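You operate a simulated robot arm through the tools that you are given. There is no shell and no other tool. Be economical: measure what you need, move in short steps, check, and stop when the job is done.

You are at the controls of a simulated robot arm. One attempt, no reset.

JOB
Box the capped jar of pellets, then shut and latch the lid.
Fine: draw the jar carrier OUT and leave it there; stand the jar upright in the store box; leave the other small jars. Set down upright: small jar with the orange foot.

It is judged by the outcome, as a careful person would: the job done as asked, and still so three seconds after it is handed in. It fails if anything else is knocked over, pushed out of place, dropped, spilled or broken. Lids that push on must go on centred and level and be pressed home; caps that screw on are set level and turned clockwise until they are tight.

ROBOT AND FRAMES
A 7-joint arm with a two-finger parallel gripper, fixed in place. Base frame: the origin is at the foot of the arm, x ahead of it, y to its left, z up; the work surface is at about z = 868. Units: mm, rad, N and s.
With the tool pointing down near the work surface it reaches from about 240 to 680 mm from the base axis. Its first joint turns from -1.152 to 1.152 rad. Payload 2.4 kg.
The TCP is the grasp point between the finger pads, 30 mm short of the fingertips. In the tool frame z runs along the fingers and y along their closing line. Largest opening 94 mm; finger width 28, thickness 10; the body of the gripper, 50 by 96 mm, starts 55 mm behind the TCP.
Orientation is that of the tool frame in the base frame, as a unit quaternion [x, y, z, w]. With the fingers straight down and closing along the base's y, the tool's x points along the base's -x, its y along +y and its z along -z.

CONTROLS
- The arm moves only by the tool arm_command. Its argument "motion" is a list of rows, each a list of 7 numbers: the opening, from 0 (shut) to 1 (fully open), then the shift along the tool's x, y, z in mm, then the turn, a rotation vector about the tool's x, y, z in rad. In form: [[jaw, tx, ty, tz, ax, ay, az], ...]. A call has 1 to 12 rows; each row is the pose to reach, as a shift and turn from the pose commanded when the call began, along the tool's axes at that moment. Rows are played at 5 a second. More than 50 mm and 0.15 rad between two rows, or a gripper value outside its range, and nothing of the call is played. A pose out of reach is approached as far as the arm can. The call stops where the force on the tool passes 40 N (or 10 N more than at its start, if that is more) or the arm is blocked; 0.2 s more then pass. The fingers move at their own pace (about 153 mm/s each) and stop on an object; they squeeze with about 29 N. The grip force told is the motor's: it shows also when the fingers shut on nothing. Time passes only in rows, and 0.2 s behind the last, so rows that repeat a pose let the fingers close. The reply holds the time, the measured pose of the TCP, the force on the tool along the base axes, the opening and the grip force, in the units named above and with some noise, with the torque about the TCP (base axes, N m) and any sound that the robot's microphone picked up, and new pictures: "show" is both (left out), scene, wrist or none.
- Cameras (640 x 400 px; columns grow to the right, rows downward): "scene" is fixed at [51.7, 495.6, 1431.7]; the picture's right is [-0.52, -0.86, 0.00], its down [-0.58, 0.35, -0.74] and it looks along [0.63, -0.38, -0.67] (base axes); focal length 214 px, centre (320, 200). "wrist" rides on the gripper at [76, 14, -103] in the tool frame; the picture's right is [-0.18, 0.98, 0.00], its down [-0.75, -0.14, -0.64] and it looks along [-0.63, -0.12, 0.77] (tool axes); focal length 243 px, centre (320, 200).
- locate(camera, pixels): for up to 12 pixels [column, row] of the newest picture of that camera ("zoom" is the newest enlarged one), the place [x, y, z] in the base frame of the surface seen there, good to about 2 mm. It takes no simulated time.
- enlarge(camera, box): a new picture of the part [left, top, right, bottom] of that camera's present view, enlarged. It takes no simulated time.
- job_done(): hands the job in; it is judged then, once.

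Work in short steps. Measure before you move; look again where a grasp or a placing could have gone wrong, and mend it. You have 80 turns and 200 pictures in all, those below and enlarged ones among them. Open the gripper and draw the arm clear of the work before you hand the job in, unless the task says otherwise; then end with one line.

The tools are called after ">>>" as a command line: name --pt "numbers of a row" for each row, then --argument value for the rest, lists and objects as JSON in quotes. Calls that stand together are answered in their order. arm_command: Moves the arm, as the interface text tells. Its arguments: {"type":"object","properties":{"motion":{"type":"array","items":{"type":"array","items":{"type":"number"}}},"show":{"type":"string","enum":["both","scene","wrist","none"]}},"required":["motion"]} The other tools are called the same way: locate (camera, pixels) gives the place of the surface under pixels of a picture; enlarge (camera, box) takes an enlarged picture of a part of a camera's view; job_done () hands the job in.

At the start:

```text
time_s: 0.0
tcp_pos: [452.3, 16.7, 1273.0]
tool_rot: [0.0, 1.0, 0.0, 0.0]
ft_force: [-0.9, -0.7, -0.2]
torque: [0.0, -0.02, 0.05]
finger_gap: 94.0
grip_force: 0.1
```

scene: 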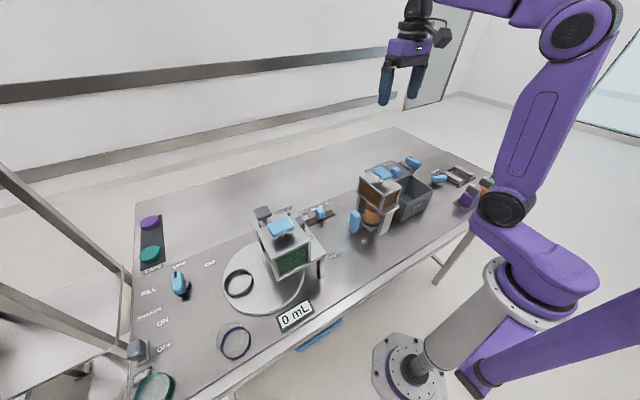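
wrist: 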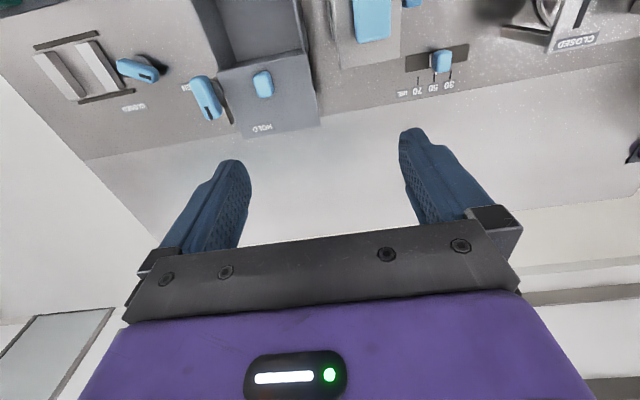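

The scene is crowded, so I'll enlarge the areas of interest first: the store box and latch region, the left panel, and the dispenser.

>>> enlarge --camera "scene" --box '[330, 130, 510, 260]'

>>> enlarge --camera "scene" --box '[110, 190, 350, 400]'

>>> enlarge --camera "wrist" --box '[0, 0, 640, 160]'

```text
3.08 times, centred on (420, 195) of scene
```

zoom: 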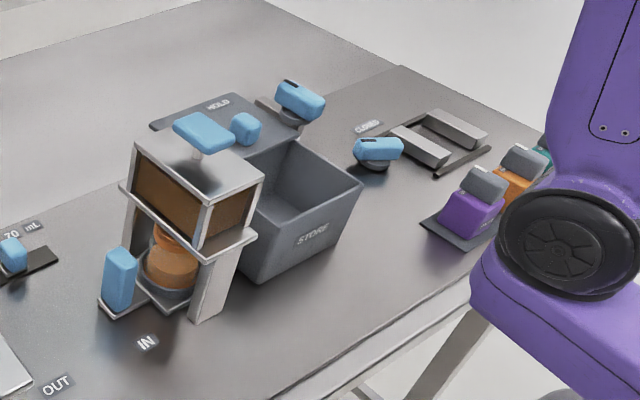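

```text
1.90 times, centred on (230, 295) of scene
```

zoom: 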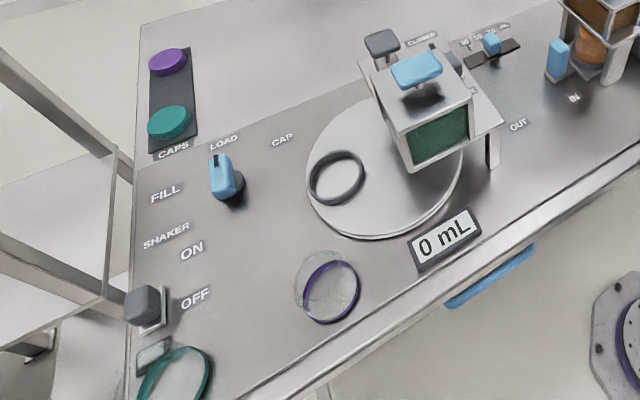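

```text
1.00 times, centred on (320, 80) of wrist (not enlarged: the box is as wide or as high as the picture)
```

zoom: 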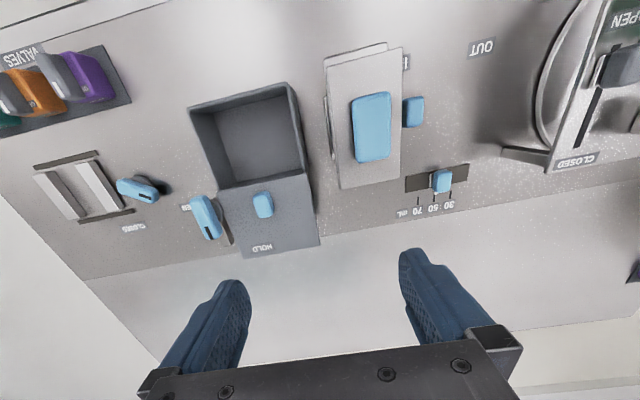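

I'll locate the key features: the hopper, carrier handle, store box, lid, latch and labels.

>>> locate --camera "wrist" --pixels '[[263, 198], [205, 207], [205, 230], [262, 248], [190, 105], [292, 83], [304, 172], [218, 188], [250, 120], [415, 110], [371, 125], [137, 188]]'

>>> enlarge --camera "wrist" --box '[170, 60, 350, 270]'

>>> enlarge --camera "scene" --box '[340, 160, 420, 250]'

```text
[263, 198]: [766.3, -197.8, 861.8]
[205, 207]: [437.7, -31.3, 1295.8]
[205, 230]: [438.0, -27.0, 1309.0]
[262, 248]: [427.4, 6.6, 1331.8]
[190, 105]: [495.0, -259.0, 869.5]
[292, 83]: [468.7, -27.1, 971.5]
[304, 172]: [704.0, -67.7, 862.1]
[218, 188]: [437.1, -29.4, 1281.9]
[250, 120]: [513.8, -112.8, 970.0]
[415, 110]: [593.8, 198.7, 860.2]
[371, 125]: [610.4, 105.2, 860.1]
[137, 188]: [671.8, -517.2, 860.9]
```

```text
1.90 times, centred on (260, 165) of wrist
```

zoom: 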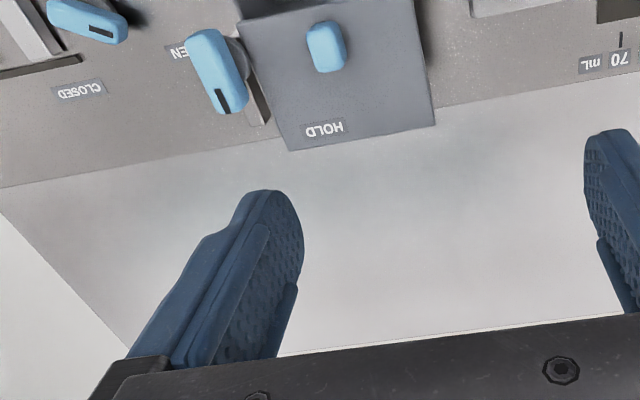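

```text
4.44 times, centred on (380, 205) of scene
```

zoom: 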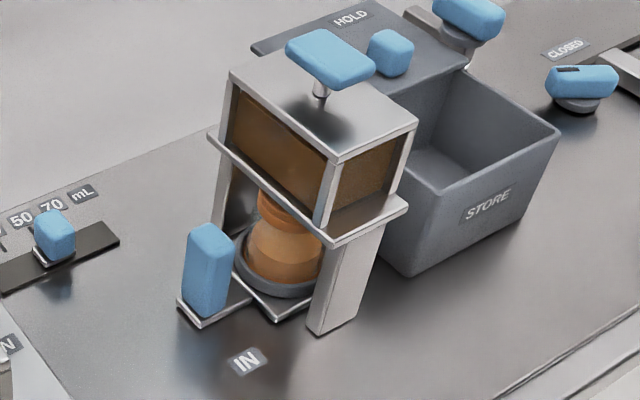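

The wrist zoom rows were offset, so I'll relocate using the true pixel positions in both cameras.

>>> locate --camera "scene" --pixels '[[355, 213], [363, 231], [354, 227], [384, 241], [335, 256], [399, 228], [372, 216], [440, 178], [414, 161], [398, 170], [404, 160], [432, 187]]'

>>> locate --camera "wrist" --pixels '[[263, 85], [196, 82], [208, 115], [262, 127], [220, 66], [302, 56], [318, 123], [245, 136], [252, 20], [415, 5], [371, 15], [137, 68]]'

>>> locate --camera "zoom" --pixels '[[208, 230], [210, 270], [280, 250], [280, 290], [246, 362], [275, 200], [285, 315], [440, 190], [555, 135], [410, 270], [385, 50], [325, 60]]'

```text
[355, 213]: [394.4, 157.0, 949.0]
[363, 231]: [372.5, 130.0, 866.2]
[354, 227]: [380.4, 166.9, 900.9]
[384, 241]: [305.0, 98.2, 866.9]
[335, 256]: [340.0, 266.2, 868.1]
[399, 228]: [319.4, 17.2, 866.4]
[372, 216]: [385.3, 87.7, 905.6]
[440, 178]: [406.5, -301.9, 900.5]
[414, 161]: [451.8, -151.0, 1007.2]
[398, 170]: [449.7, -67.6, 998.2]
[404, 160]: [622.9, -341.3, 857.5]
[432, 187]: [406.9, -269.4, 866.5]
```

```text
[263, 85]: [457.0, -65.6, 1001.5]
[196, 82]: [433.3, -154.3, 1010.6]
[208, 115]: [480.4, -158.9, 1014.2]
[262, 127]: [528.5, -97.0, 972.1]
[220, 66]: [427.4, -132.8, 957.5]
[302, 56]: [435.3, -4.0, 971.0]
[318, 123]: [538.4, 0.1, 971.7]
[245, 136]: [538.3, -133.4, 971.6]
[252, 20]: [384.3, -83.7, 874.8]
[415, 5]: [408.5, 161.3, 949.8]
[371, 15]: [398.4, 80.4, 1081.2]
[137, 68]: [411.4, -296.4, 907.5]
```

```text
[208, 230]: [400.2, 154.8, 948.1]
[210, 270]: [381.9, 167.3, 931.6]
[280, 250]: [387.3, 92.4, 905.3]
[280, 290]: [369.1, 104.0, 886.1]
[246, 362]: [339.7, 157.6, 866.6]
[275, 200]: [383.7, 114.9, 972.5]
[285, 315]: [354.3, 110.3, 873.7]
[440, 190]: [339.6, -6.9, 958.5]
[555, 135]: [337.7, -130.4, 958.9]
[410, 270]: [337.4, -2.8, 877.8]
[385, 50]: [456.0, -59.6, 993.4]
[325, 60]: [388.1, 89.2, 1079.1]
```

Carrier handle is near (393,160,950) and should travel about 108 mm in +y. I'll measure the hopper edges and latch details before approaching.

>>> locate --camera "zoom" --pixels '[[330, 240], [212, 135], [335, 160], [232, 75], [190, 300], [245, 300], [190, 235], [228, 235], [225, 290], [320, 40], [290, 45], [370, 72]]'

>>> enlarge --camera "scene" --box '[385, 145, 475, 205]'

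>>> enlarge --camera "wrist" --box '[90, 20, 330, 150]'

```text
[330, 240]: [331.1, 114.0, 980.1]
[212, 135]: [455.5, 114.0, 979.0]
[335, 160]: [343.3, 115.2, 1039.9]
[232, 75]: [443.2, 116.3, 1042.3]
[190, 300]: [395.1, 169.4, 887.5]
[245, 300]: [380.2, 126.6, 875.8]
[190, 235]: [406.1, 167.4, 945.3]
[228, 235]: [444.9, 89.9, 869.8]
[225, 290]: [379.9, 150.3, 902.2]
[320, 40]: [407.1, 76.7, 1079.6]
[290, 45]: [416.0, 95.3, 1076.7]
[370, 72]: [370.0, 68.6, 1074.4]
```

```text
6.67 times, centred on (430, 175) of scene
```

zoom: 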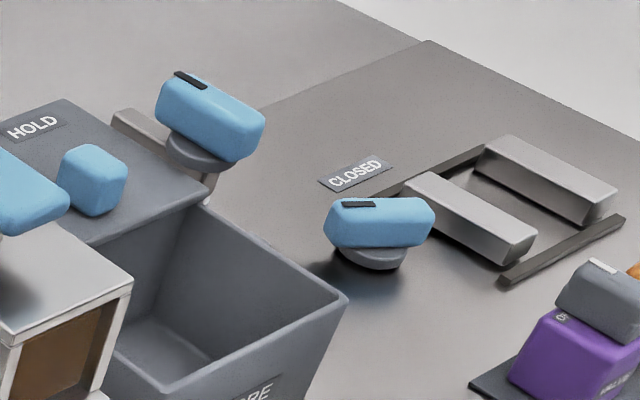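

```text
2.67 times, centred on (210, 85) of wrist
```

zoom: 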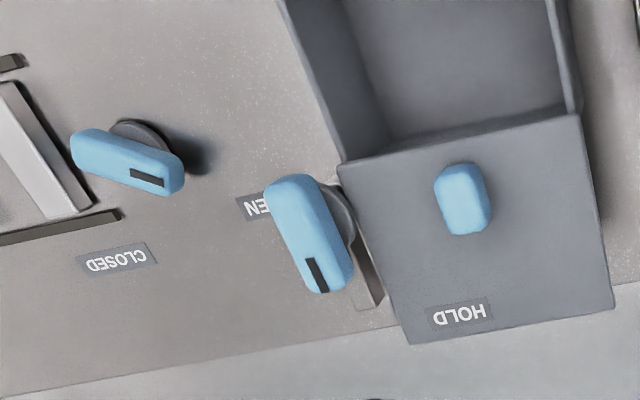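

The latch knob is at (451,-153), the lid has slid back onto x 435–538, and the handle spans x 380–406, y 150–168, top 949. I'll move above the handle, turning the tool 90° so it closes along x.

>>> arm_command --pt "1 5.4 12.9 1.8 0 0 0.1428" --pt "1 10.7 25.8 7.4 0 0 0.2856" --pt "1 16.1 38.7 16.6 0 0 0.4284" --pt "1 21.5 51.6 29.5 0 0 0.5712" --pt "1 26.8 64.5 46.1 0 0 0.714" --pt "1 32.2 77.5 66.3 0 0 0.8568" --pt "1 37.5 90.4 90.3 0 0 0.9996" --pt "1 42.9 103.3 118 0 0 1.1424" --pt "1 48.3 116.2 149.3 0 0 1.2852" --pt "1 53.6 129.1 184.3 0 0 1.428" --pt "1 59 142 223 0 0 1.5708"

```text
time_s: 2.4
tcp_pos: [391.5, 160.0, 1047.1]
tool_rot: [0.708, 0.706, 0.001, 0.0]
ft_force: [-0.1, -0.2, 0.0]
torque: [-0.02, -0.01, 0.0]
finger_gap: 94.0
grip_force: 0.0
```

scene: 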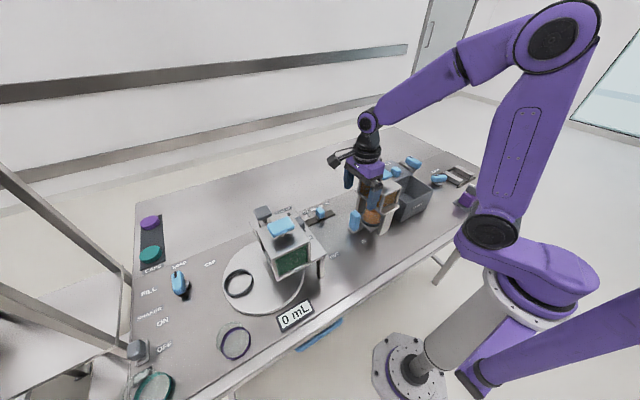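
wrist: 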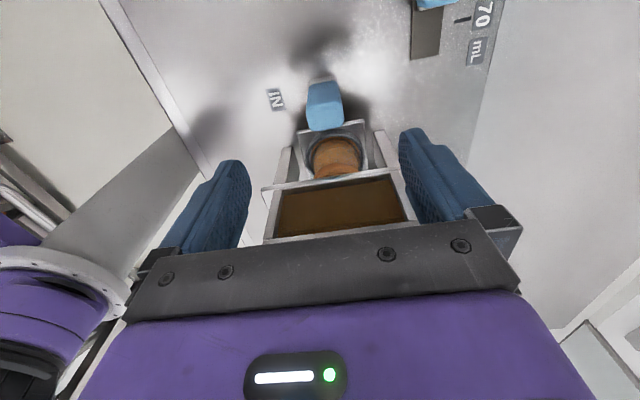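

Now above the handle (wrist pixel 323,105). Checking its exact position, and the slider nearby, before descending.

>>> locate --camera "wrist" --pixels '[[323, 90], [308, 108], [340, 108], [324, 128], [435, 3], [425, 45], [335, 145], [335, 165], [312, 165], [361, 165], [330, 76]]'

>>> enlarge --camera "wrist" --box '[250, 60, 430, 240]'

```text
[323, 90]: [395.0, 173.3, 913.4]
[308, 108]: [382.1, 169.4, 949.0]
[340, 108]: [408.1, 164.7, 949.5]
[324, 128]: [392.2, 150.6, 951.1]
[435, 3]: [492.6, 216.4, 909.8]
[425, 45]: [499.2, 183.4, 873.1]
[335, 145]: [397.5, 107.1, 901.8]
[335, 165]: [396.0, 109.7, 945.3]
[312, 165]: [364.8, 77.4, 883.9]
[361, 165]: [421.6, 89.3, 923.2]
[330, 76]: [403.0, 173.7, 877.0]
```

```text
2.22 times, centred on (340, 150) of wrist
```

zoom: 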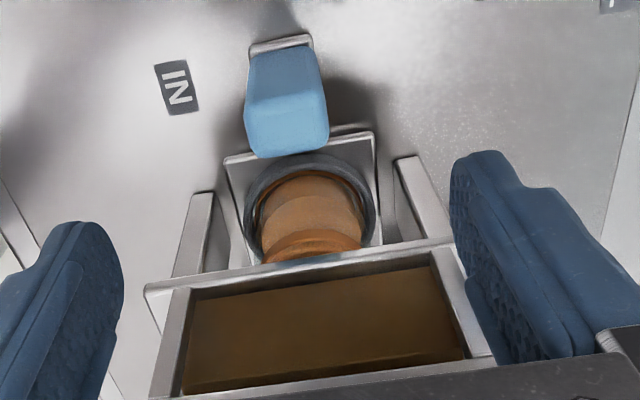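

Handle centre is about (395,161). I'll narrow the jaws, descend to z≈928 and close.

>>> arm_command --pt "0.6 2 3 30 0 0 0" --pt "0.55 2 3 60 0 0 0" --pt "0.55 2 3 90 0 0 0" --pt "0.55 2 3 119 0 0 0" --pt "0 2 3 119 0 0 0" --pt "0 2 3 119 0 0 0"

```text
time_s: 3.8
tcp_pos: [394.9, 162.3, 930.9]
tool_rot: [0.707, 0.707, 0.0, 0.001]
ft_force: [-0.3, 0.1, 17.3]
torque: [-0.45, 0.06, -0.08]
finger_gap: 36.3
grip_force: 44.5
```

scene: 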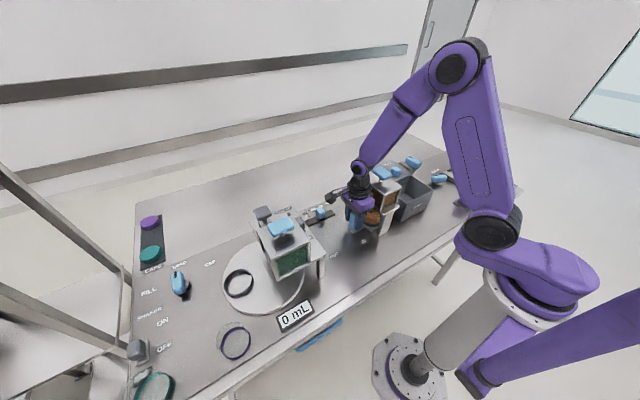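
wrist: 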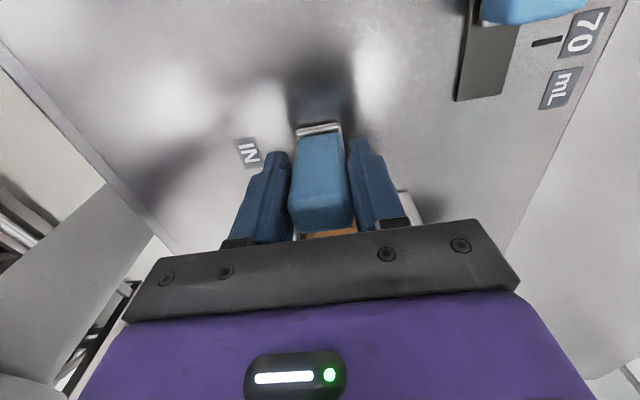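

Handle is gripped (gap 36). I'll pull gently in +y for 40 mm and check.

>>> arm_command --pt "0 8 0 -1 0 0 0" --pt "0 16 0 -1 0 0 0" --pt "0 24 0 -1 0 0 0" --pt "0 32 0 -1 0 0 0" --pt "0 40 0 -1 0 0 0" --show "wrist"

```text
time_s: 5.0
tcp_pos: [394.9, 201.4, 931.5]
tool_rot: [0.706, 0.708, -0.003, -0.001]
ft_force: [-7.7, -0.3, -25.9]
torque: [0.02, -0.28, -0.1]
finger_gap: 36.2
grip_force: 45.5
```

wrist: 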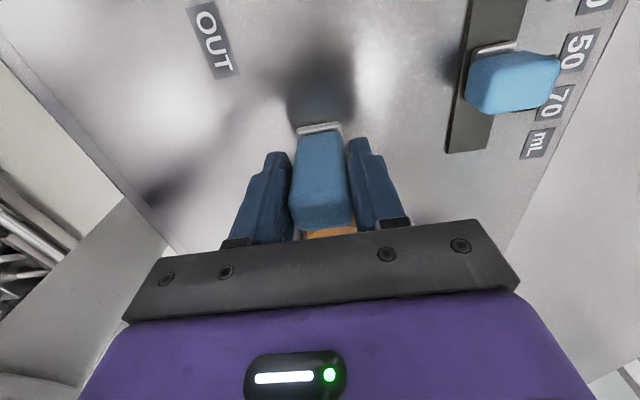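

The carrier follows. I'm continuing toward OUT, slightly lower to relieve the vertical load.

>>> arm_command --pt "0 8 0 0.6 0 0 0" --pt "0 16 0 0.6 0 0 0" --pt "0 24 0 0.6 0 0 0" --pt "0 32 0 0.6 0 0 0" --pt "0 40 0 0.6 0 0 0" --pt "0 48 0 0.6 0 0 0" --pt "0 55 0 0.6 0 0 0" --pt "0 60 0 0.6 0 0 0" --pt "0 64 0 0.6 0 0 0" --pt "0 68 0 0.6 0 0 0"

```text
time_s: 6.7
tcp_pos: [394.5, 250.9, 931.3]
tool_rot: [0.711, 0.703, -0.005, -0.001]
ft_force: [-11.6, -13.0, 9.5]
torque: [3.95, -0.92, 0.13]
finger_gap: 36.4
grip_force: 45.1
stopped in row 8: the force on the tool passed its limit at 45 N (the readings are from after the stop); the commanded pose is now the measured one
```

scene: 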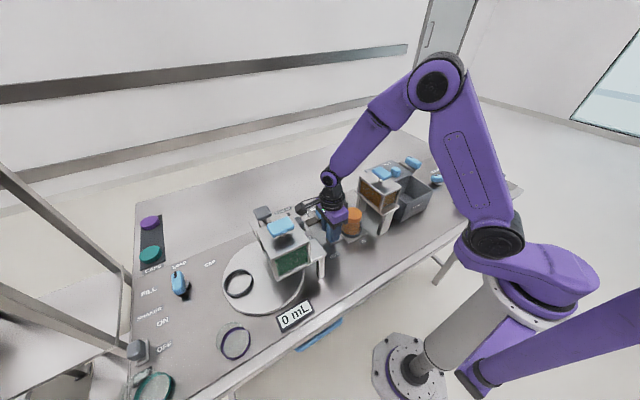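
wrist: 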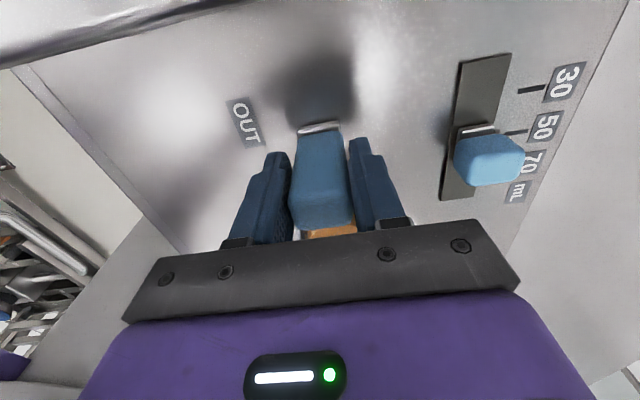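

It stopped with handle y≈251. I need to tell whether that's the end stop or the gripper touching something, so I'll inspect closely.

>>> enlarge --camera "scene" --box '[250, 160, 420, 280]'

>>> locate --camera "scene" --pixels '[[305, 232], [275, 216], [282, 226], [318, 240], [302, 205], [354, 222], [345, 212], [336, 254], [262, 212]]'

```text
3.33 times, centred on (335, 220) of scene
```

zoom: 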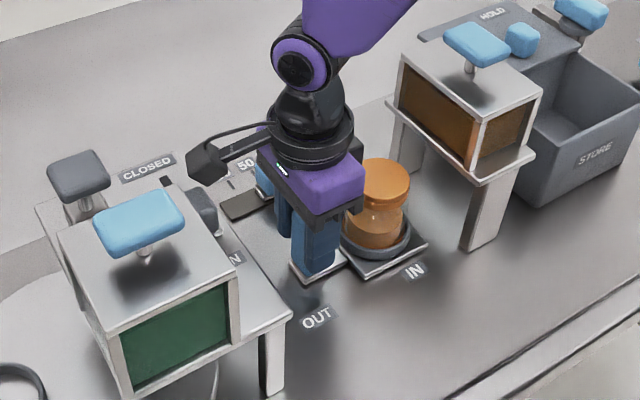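

```text
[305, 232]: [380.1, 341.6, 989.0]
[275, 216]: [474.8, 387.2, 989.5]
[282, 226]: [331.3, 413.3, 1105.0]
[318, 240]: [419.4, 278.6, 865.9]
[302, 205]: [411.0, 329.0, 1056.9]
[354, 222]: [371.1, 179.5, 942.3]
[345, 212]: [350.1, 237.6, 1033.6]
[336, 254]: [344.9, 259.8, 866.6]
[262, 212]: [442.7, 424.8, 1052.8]
```

A grey object at zoom (205,215) near the wrist camera is unclear, so I'll measure it.

>>> locate --camera "zoom" --pixels '[[205, 215], [200, 205], [212, 235], [205, 160], [225, 205], [290, 318], [235, 272], [80, 170], [385, 180], [360, 178], [400, 235]]'

>>> enlarge --camera "scene" --box '[280, 180, 350, 250]'

```text
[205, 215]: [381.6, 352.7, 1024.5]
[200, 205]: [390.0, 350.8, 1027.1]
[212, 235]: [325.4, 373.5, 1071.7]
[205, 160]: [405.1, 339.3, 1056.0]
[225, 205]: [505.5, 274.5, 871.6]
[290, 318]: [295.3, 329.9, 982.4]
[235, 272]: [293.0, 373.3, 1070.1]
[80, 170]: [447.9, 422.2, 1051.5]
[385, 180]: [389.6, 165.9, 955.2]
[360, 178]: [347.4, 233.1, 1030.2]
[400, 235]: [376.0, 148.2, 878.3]
```

```text
5.71 times, centred on (315, 215) of scene
```

zoom: 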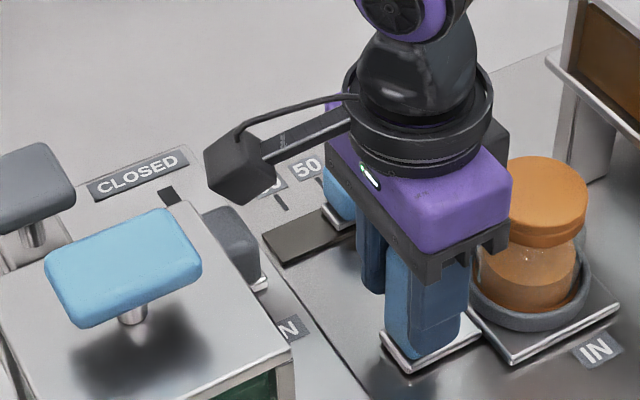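

The wrist camera box (y≈339, z≈1030–1056) is touching the grey gate knob at (390,351,1027), so this isn't the end stop. I'll back off, release, rise, and regrip with the camera turned away.

>>> arm_command --pt "0 -6 0 0 0 0 0" --pt "0 -12 0 0 0 0 0" --pt "0.6 -12 0 0 0 0 0" --pt "0.6 -12 0 0 0 0 0" --pt "0.6 -12 0 -35 0 0 0" --pt "0.6 -12 0 -75 0 0 0" --pt "0.6 -12 0 -120 0 0 0"

>>> enlarge --camera "scene" --box '[240, 180, 380, 280]'

```text
time_s: 8.3
tcp_pos: [398.0, 240.0, 1053.3]
tool_rot: [0.71, 0.704, -0.006, -0.001]
ft_force: [-0.6, 1.6, -0.4]
torque: [-0.02, -0.02, 0.02]
finger_gap: 56.4
grip_force: 0.1
```

scene: 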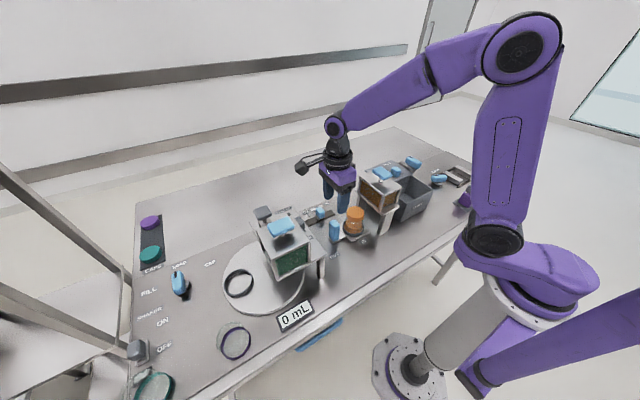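
wrist: 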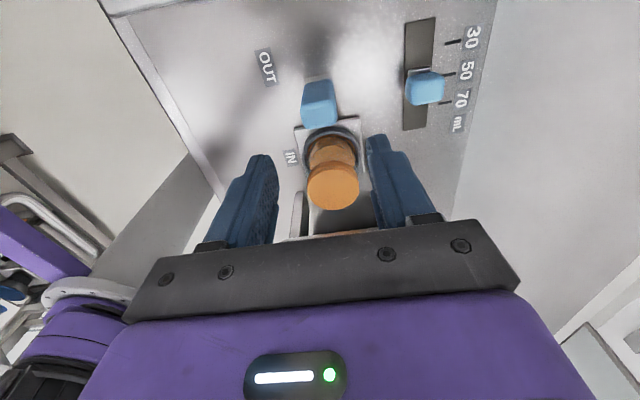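

```text
4.00 times, centred on (310, 230) of scene
```

zoom: 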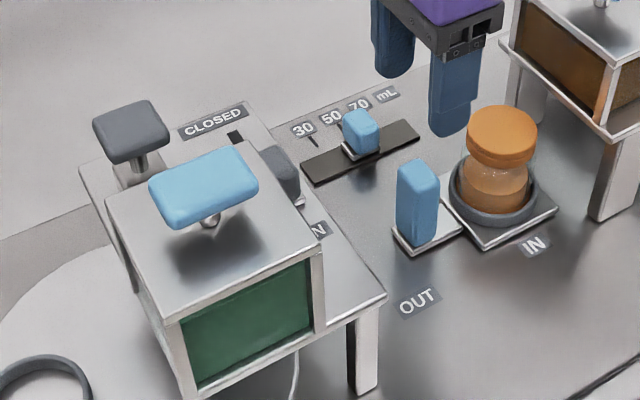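

The gate knob still sits at OPEN. Jar has an orange cap and foot. I'll rotate back so the fingers close along y, and measure the handle.

>>> locate --camera "wrist" --pixels '[[319, 105], [319, 92], [319, 124], [303, 115], [336, 115], [333, 185]]'

>>> arm_command --pt "0.6 0 0 0 0 0 -0.143" --pt "0.6 0 0 0 0 0 -0.286" --pt "0.6 0 0 0 0 0 -0.429" --pt "0.6 0 0 0 0 0 -0.572" --pt "0.6 0 0 0 0 0 -0.715" --pt "0.6 0 0 0 0 0 -0.858" --pt "0.6 0 0 0 0 0 -1.0" --pt "0.6 0 0 0 0 0 -1.143" --pt "0.6 0 0 0 0 0 -1.286" --pt "0.6 0 0 0 0 0 -1.429" --pt "0.6 0 0 0 0 0 -1.571"

```text
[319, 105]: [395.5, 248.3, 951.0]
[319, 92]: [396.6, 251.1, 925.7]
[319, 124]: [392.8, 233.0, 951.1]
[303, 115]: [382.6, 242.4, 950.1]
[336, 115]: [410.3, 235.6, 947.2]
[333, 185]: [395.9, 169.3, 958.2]
```

```text
time_s: 10.7
tcp_pos: [397.3, 241.2, 1051.2]
tool_rot: [0.003, 1.0, -0.002, -0.004]
ft_force: [0.0, 0.3, -0.4]
torque: [0.04, 0.0, 0.0]
finger_gap: 56.6
grip_force: 0.1
```

scene: 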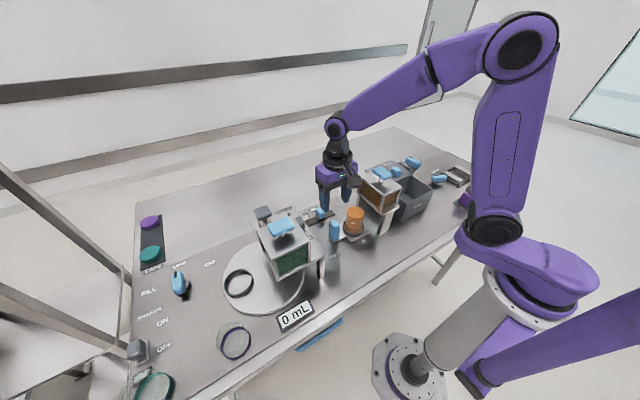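
wrist: 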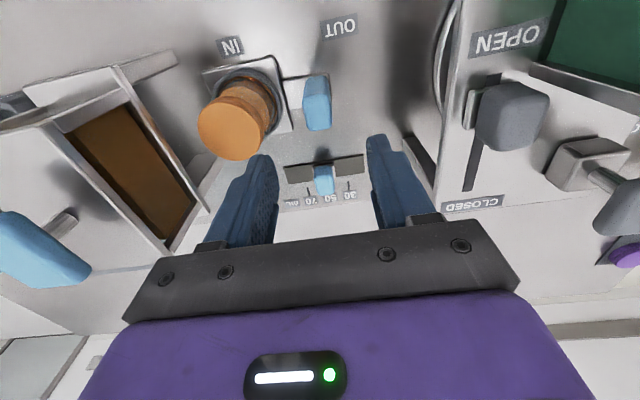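

Handle centre y≈241, about 21 mm thick. I'll narrow the jaws, descend and close along y.

>>> arm_command --pt "0.45 2 0 0 0 0 0" --pt "0.45 2 0 40 0 0 0" --pt "0.45 2 0 80 0 0 0" --pt "0.45 2 0 121 0 0 0" --pt "0 2 0 121 0 0 0" --pt "0 2 0 121 0 0 0"

```text
time_s: 12.1
tcp_pos: [393.6, 238.6, 931.9]
tool_rot: [0.003, 1.0, -0.003, -0.005]
ft_force: [-2.6, -0.2, 19.9]
torque: [0.32, 0.6, 0.82]
finger_gap: 28.4
grip_force: 44.6
```

scene: 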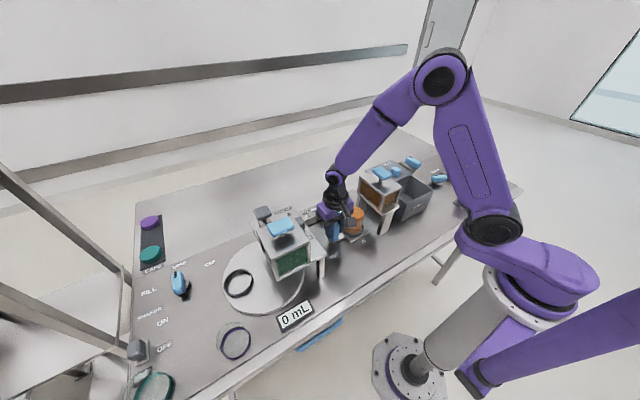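
wrist: 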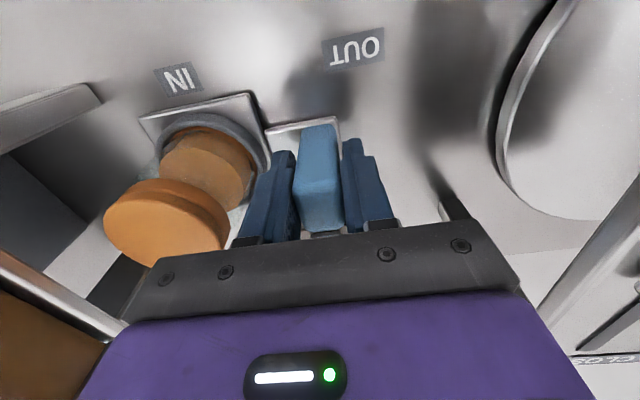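

Gripped. Pulling in +y slowly until the end stop.

>>> arm_command --pt "0 0 4 -1 0 0 0" --pt "0 0 8 -1 0 0 0" --pt "0 0 12 -1 0 0 0" --pt "0 0 16 -1 0 0 0" --pt "0 0 19 -1 0 0 0" --pt "0 0 22 -1 0 0 0" --pt "0 0 25 -1 0 0 0" --pt "0 0 28 -1 0 0 0"

```text
time_s: 13.9
tcp_pos: [394.0, 267.9, 931.1]
tool_rot: [0.004, 1.0, -0.003, -0.005]
ft_force: [6.4, 0.0, -12.4]
torque: [0.58, -1.13, 0.65]
finger_gap: 28.4
grip_force: 44.9
```

scene: 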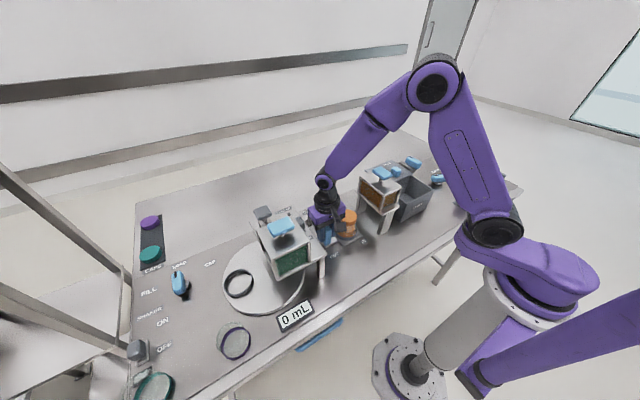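
wrist: 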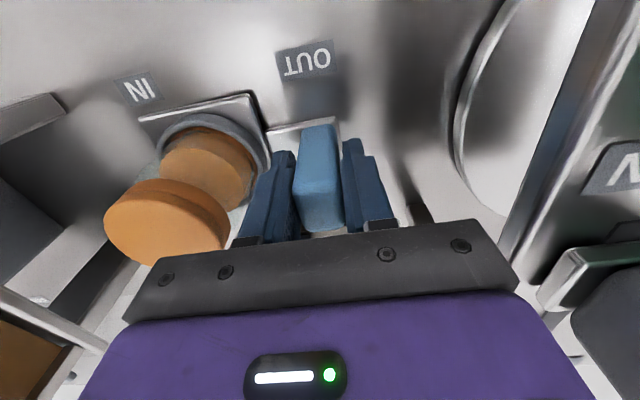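

Handle y≈268, still free. I'll pull another 12 mm in small steps to find the stop.

>>> arm_command --pt "0 0 2 0.5 0 0 0" --pt "0 0 4 0.5 0 0 0" --pt "0 0 6 0.5 0 0 0" --pt "0 0 8 0.5 0 0 0" --pt "0 0 10 0.5 0 0 0" --pt "0 0 12 0.5 0 0 0"

>>> enlarge --camera "scene" --box '[270, 170, 410, 270]'

```text
time_s: 14.9
tcp_pos: [391.8, 267.4, 931.5]
tool_rot: [0.006, 1.0, -0.007, -0.008]
ft_force: [-4.4, -9.7, 7.7]
torque: [0.83, -0.64, 0.66]
finger_gap: 28.7
grip_force: 44.7
stopped in row 4: the force on the tool passed its limit at 43 N (the readings are from after the stop); the commanded pose is now the measured one
```

scene: 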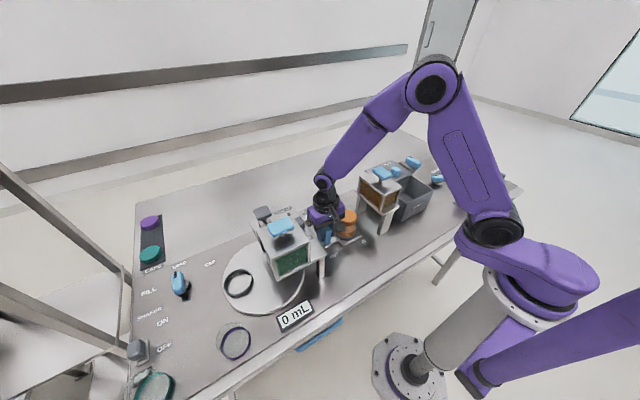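
wrist: 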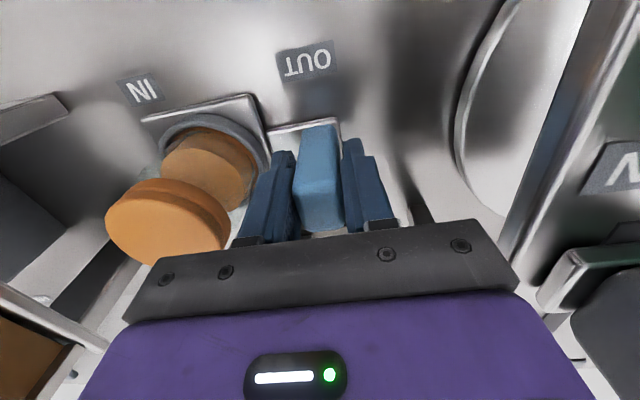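

```text
4.00 times, centred on (340, 220) of scene
```

zoom: 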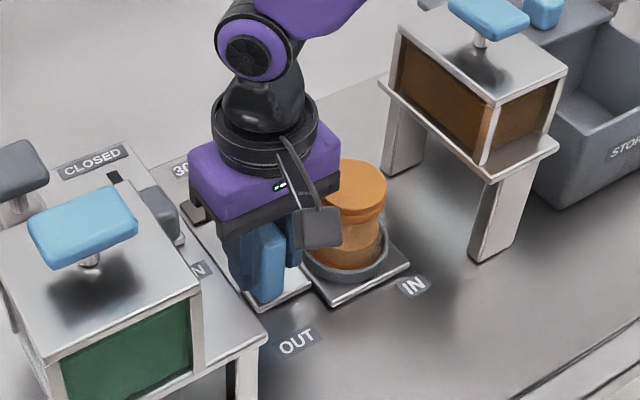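

It stopped at the end stop (≈106 mm travel, matching the IN–OUT labels). Releasing and rising, with a small tilt correction.

>>> arm_command --pt "0.45 0 0 0 0 0 0" --pt "0.45 0 0 0 0 0 0" --pt "0.45 0 0 -40 0 0 0" --pt "0.45 0 0 -85 -0.007 -0.008 -0.006" --pt "0.45 0 0 -130 -0.014 -0.016 -0.012" --pt "0.9 20 -30 -150 -0.014 -0.016 -0.012" --pt "0.9 40 -60 -170 -0.014 -0.016 -0.012"

>>> enlarge --camera "scene" --box '[270, 170, 410, 270]'

```text
time_s: 16.5
tcp_pos: [352.9, 210.9, 1101.9]
tool_rot: [0.001, 1.0, 0.0, 0.0]
ft_force: [-0.7, 0.9, 0.3]
torque: [0.02, -0.01, -0.02]
finger_gap: 84.6
grip_force: 0.1
```

scene: 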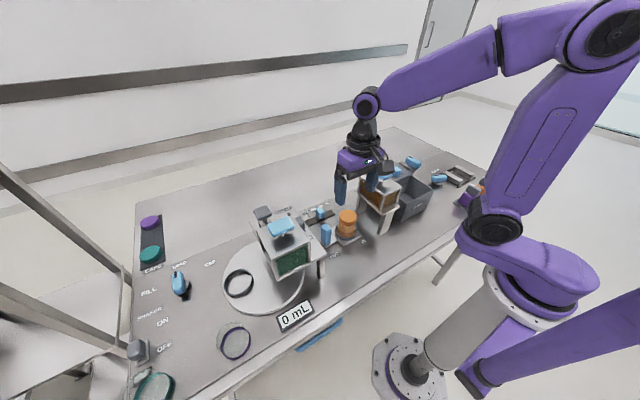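
wrist: 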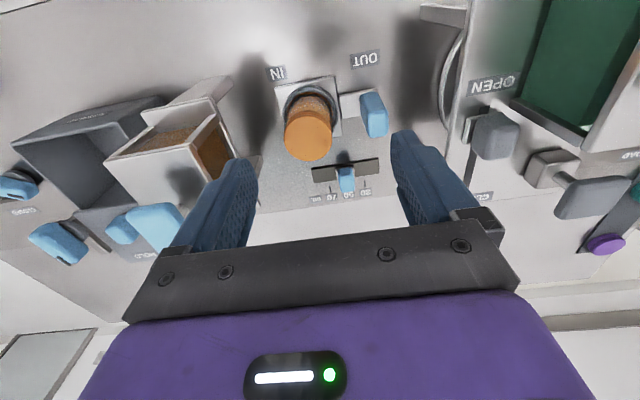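

```text
4.00 times, centred on (340, 220) of scene
```

zoom: 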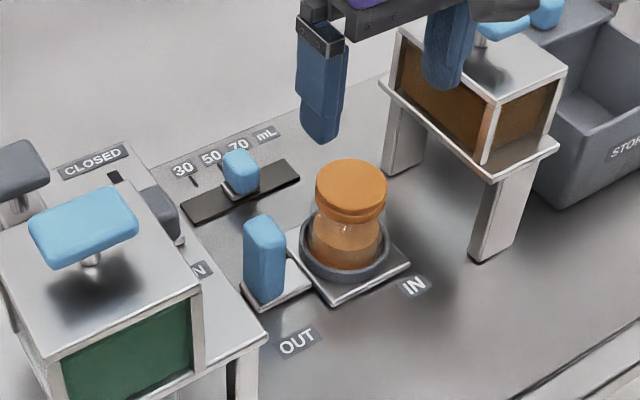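

Carrier is at OUT. Measuring the jar's cap, body and dish.

>>> locate --camera "wrist" --pixels '[[307, 142], [307, 126], [307, 158], [286, 140], [329, 140], [310, 105], [330, 110], [290, 95]]'

>>> locate --camera "zoom" --pixels '[[350, 180], [318, 185], [386, 185], [350, 207], [350, 232], [345, 262], [315, 240], [380, 240], [345, 275], [265, 225], [325, 275]]'

>>> enlarge --camera "scene" --box '[325, 200, 370, 250]'

```text
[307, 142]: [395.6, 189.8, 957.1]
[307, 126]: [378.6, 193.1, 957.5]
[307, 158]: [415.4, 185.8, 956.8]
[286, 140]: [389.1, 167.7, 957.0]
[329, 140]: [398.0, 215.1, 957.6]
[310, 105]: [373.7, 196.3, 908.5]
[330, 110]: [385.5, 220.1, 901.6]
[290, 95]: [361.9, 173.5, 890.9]
```

```text
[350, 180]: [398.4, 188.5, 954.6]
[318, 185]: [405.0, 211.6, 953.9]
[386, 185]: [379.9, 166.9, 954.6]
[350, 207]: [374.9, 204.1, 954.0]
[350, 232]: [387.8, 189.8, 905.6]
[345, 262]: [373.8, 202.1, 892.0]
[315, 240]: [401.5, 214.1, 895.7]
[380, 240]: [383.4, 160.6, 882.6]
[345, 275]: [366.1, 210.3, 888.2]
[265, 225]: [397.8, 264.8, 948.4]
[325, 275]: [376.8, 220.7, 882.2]
```

```text
8.00 times, centred on (348, 225) of scene
```

zoom: 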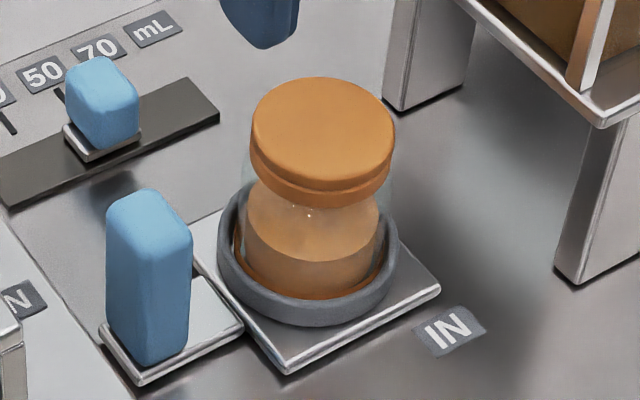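

Jar axis is at about (395,191), cap top 957. I'll go above, descend to z≈932 with wide jaws and close.

>>> arm_command --pt "0.9 -42 -20 30 0 0 0" --pt "0.9 -42 -20 65 0 0 0" --pt "0.9 -42 -20 100 0 0 0" --pt "0.9 -42 -20 135 0 0 0" --pt "0.9 -42 -20 155 0 0 0" --pt "0.9 -42 -20 170 0 0 0"

```text
refused: row 1 steps farther than a row can; nothing moved
```

Splitting the first step, which was slightly too long.

>>> arm_command --pt "0.9 -21 -10 15 0 0 0" --pt "0.9 -42 -20 30 0 0 0" --pt "0.9 -42 -20 65 0 0 0" --pt "0.9 -42 -20 100 0 0 0" --pt "0.9 -42 -20 135 0 0 0" --pt "0.9 -42 -20 155 0 0 0" --pt "0.9 -42 -20 170 0 0 0"

```text
time_s: 18.1
tcp_pos: [396.1, 192.3, 932.7]
tool_rot: [0.001, 1.0, 0.0, -0.001]
ft_force: [-0.3, -0.3, -0.8]
torque: [0.02, 0.02, 0.02]
finger_gap: 84.6
grip_force: 0.0
```

scene: 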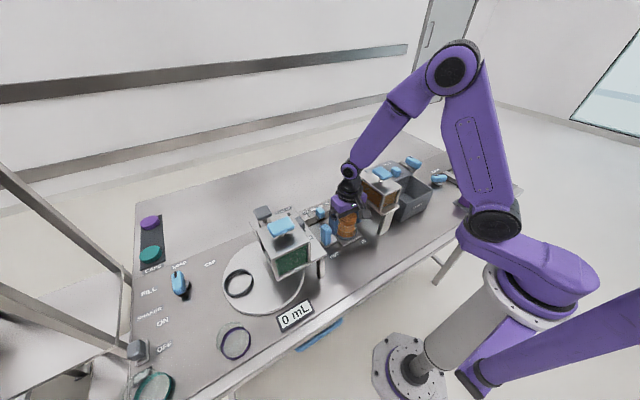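
wrist: 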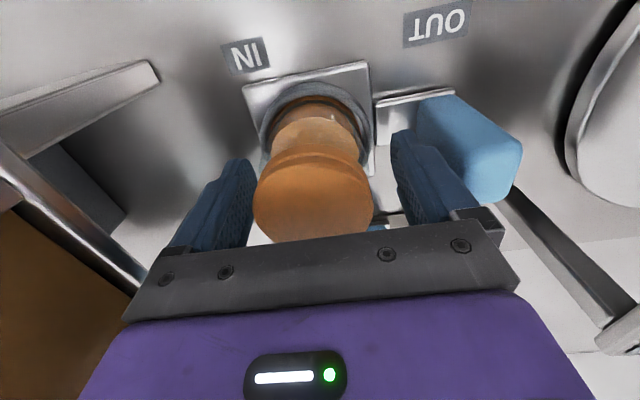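

Well straddled. Nudging 2 mm in −y and closing on the jar.

>>> arm_command --pt "0.8 0 -2 0 0 0 0" --pt "0.7 0 -2 0 0 0 0" --pt "0 0 -2 0 0 0 0" --pt "0 0 -2 0 0 0 0" --pt "0 0 -2 0 0 0 0"

```text
time_s: 19.3
tcp_pos: [396.9, 190.5, 932.7]
tool_rot: [0.001, 1.0, 0.0, 0.0]
ft_force: [-0.5, -0.2, -0.6]
torque: [-0.02, -0.01, 0.01]
finger_gap: 59.7
grip_force: 29.0
```

scene: 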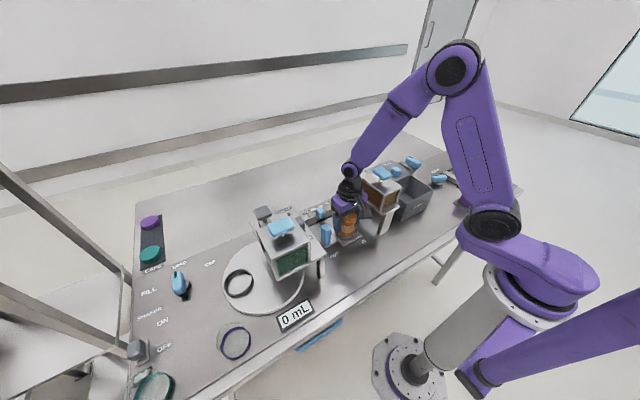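
wrist: 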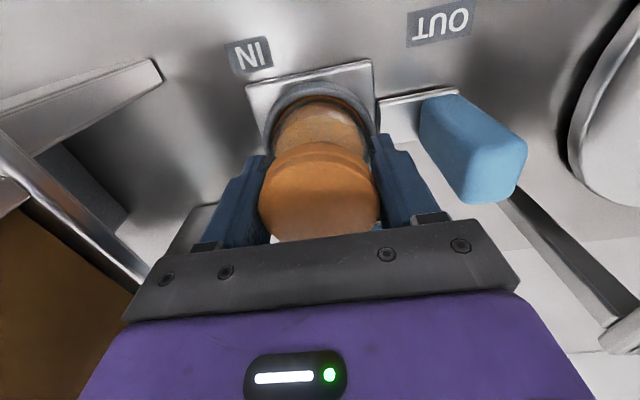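

Held at gap 59.7. Lifting straight up to check the grip.

>>> arm_command --pt "0 0 0 -8 0 0 0" --pt "0 0 0 -20 0 0 0" --pt "0 0 0 -40 0 0 0" --pt "0 0 0 -70 0 0 0" --pt "0 0 0 -105 0 0 0" --pt "0 0 0 -140 0 0 0" --pt "0 0 0 -175 0 0 0" --pt "0 0 0 -210 0 0 0"

>>> enlarge --camera "scene" --box '[280, 130, 440, 260]'

```text
time_s: 21.1
tcp_pos: [394.5, 189.0, 1143.4]
tool_rot: [0.001, 1.0, 0.0, -0.001]
ft_force: [1.2, 0.1, -1.7]
torque: [0.03, 0.01, 0.01]
finger_gap: 59.5
grip_force: 28.8
```

scene: 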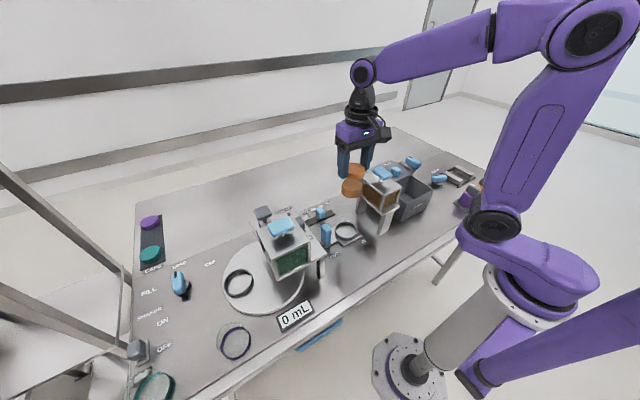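
wrist: 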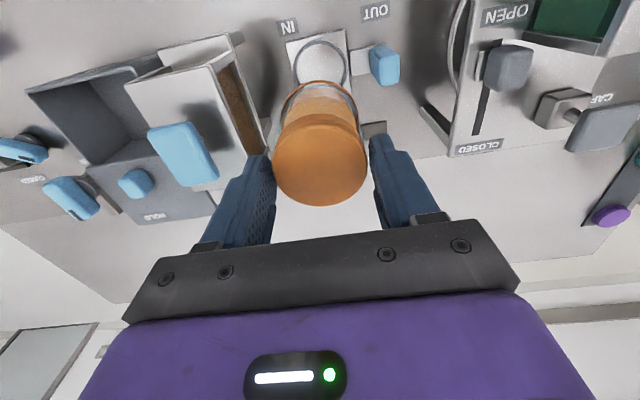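

```text
3.08 times, centred on (360, 195) of scene
```

zoom: 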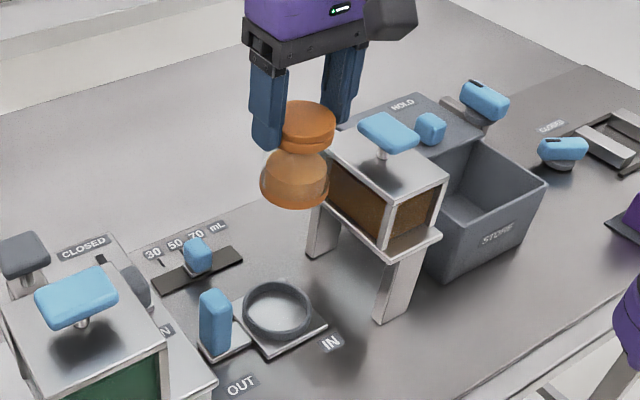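

Jar held upright. The hopper knob tops at about 1082, so I'll go higher before crossing. First, measuring the box interior.

>>> locate --camera "zoom" --pixels '[[548, 183], [440, 235], [475, 140], [480, 215], [455, 195], [500, 170], [470, 190], [520, 190], [460, 160]]'

>>> locate --camera "wrist" --pixels '[[28, 92], [130, 68], [93, 165], [160, 140], [60, 105], [100, 130], [110, 100], [45, 110], [137, 183], [70, 198]]'

>>> arm_command --pt "0 0 0 -25 0 0 0" --pt "0 0 0 -50 0 0 0" --pt "0 0 -35 -50 0 0 0" --pt "0 0 -75 -50 0 0 0" --pt "0 0 -115 -50 0 0 0" --pt "0 0 -155 -50 0 0 0" --pt "0 2 -195 -50 0 0 0" --pt "0 4 -230 -50 0 0 0" --pt "0 6 -257 -50 0 0 0"

```text
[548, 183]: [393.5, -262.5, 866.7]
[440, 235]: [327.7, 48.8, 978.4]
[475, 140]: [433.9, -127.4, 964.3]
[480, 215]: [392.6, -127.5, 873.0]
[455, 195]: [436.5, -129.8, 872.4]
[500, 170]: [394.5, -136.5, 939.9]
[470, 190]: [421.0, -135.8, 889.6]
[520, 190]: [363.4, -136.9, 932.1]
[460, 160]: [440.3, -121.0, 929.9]
```

```text
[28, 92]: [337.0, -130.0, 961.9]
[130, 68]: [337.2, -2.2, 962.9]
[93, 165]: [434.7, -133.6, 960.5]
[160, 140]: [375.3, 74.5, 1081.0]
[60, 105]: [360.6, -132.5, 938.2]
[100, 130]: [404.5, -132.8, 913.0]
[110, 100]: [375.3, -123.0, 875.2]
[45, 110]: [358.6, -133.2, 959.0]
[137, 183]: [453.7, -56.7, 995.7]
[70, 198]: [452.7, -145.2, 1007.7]
```

```text
time_s: 23.1
tcp_pos: [389.5, -67.1, 1194.2]
tool_rot: [0.001, 1.0, 0.001, 0.0]
ft_force: [-0.5, -0.7, -1.4]
torque: [0.02, -0.01, 0.01]
finger_gap: 59.5
grip_force: 29.3
```

scene: 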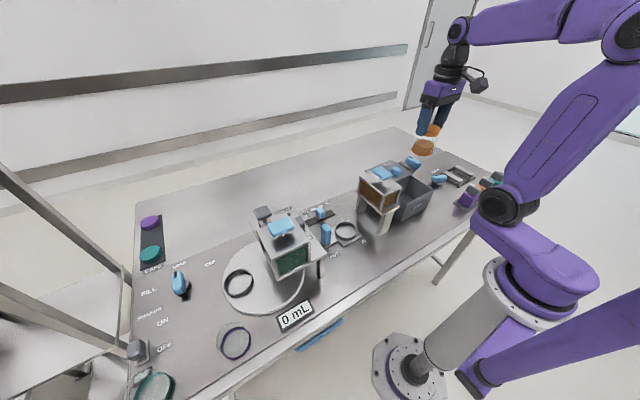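
wrist: 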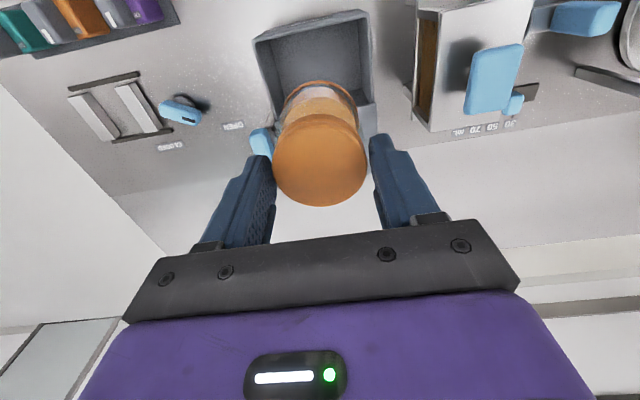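

Box interior centre is about (389,-67), floor z≈873. Descending with the jar to just above the floor.

>>> arm_command --pt "0 0 0 35 0 0 0" --pt "0 0 0 75 0 0 0" --pt "0 0 0 115 0 0 0" --pt "0 0 0 150 0 0 0" --pt "0 0 0 180 0 0 0" --pt "0 0 0 205 0 0 0" --pt "0 0 0 230 0 0 0" --pt "0 0 0 250 0 0 0"

>>> enlarge --camera "scene" --box '[360, 120, 480, 230]'

```text
time_s: 24.9
tcp_pos: [394.3, -66.1, 943.2]
tool_rot: [0.0, 1.0, -0.001, 0.003]
ft_force: [4.6, 0.8, 26.7]
torque: [0.03, -0.06, -0.05]
finger_gap: 60.2
grip_force: 28.6
```

scene: 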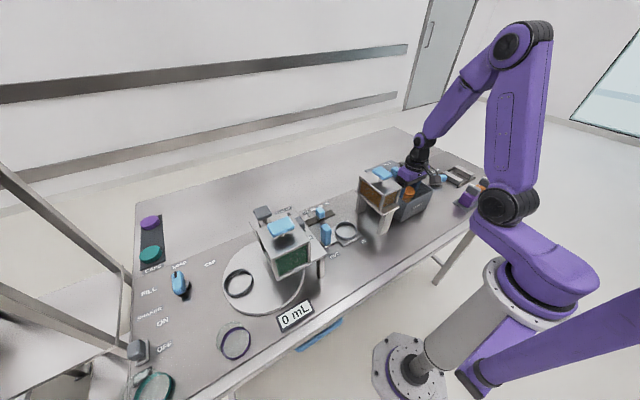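
wrist: 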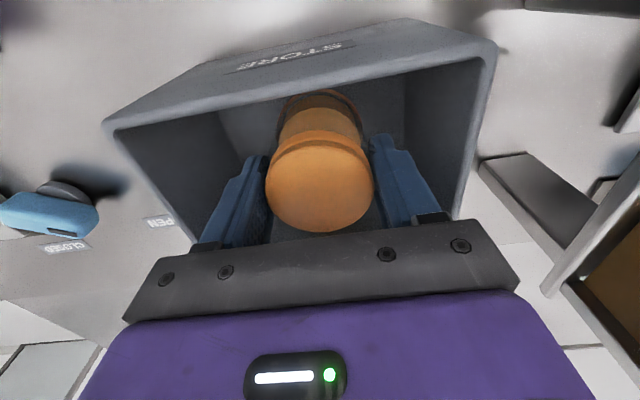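

```text
3.64 times, centred on (420, 175) of scene
```

zoom: 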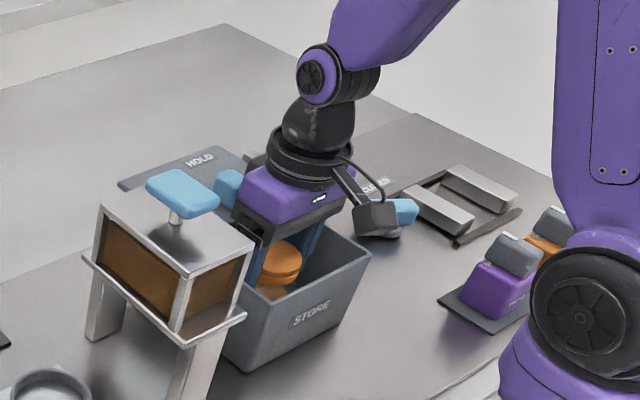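

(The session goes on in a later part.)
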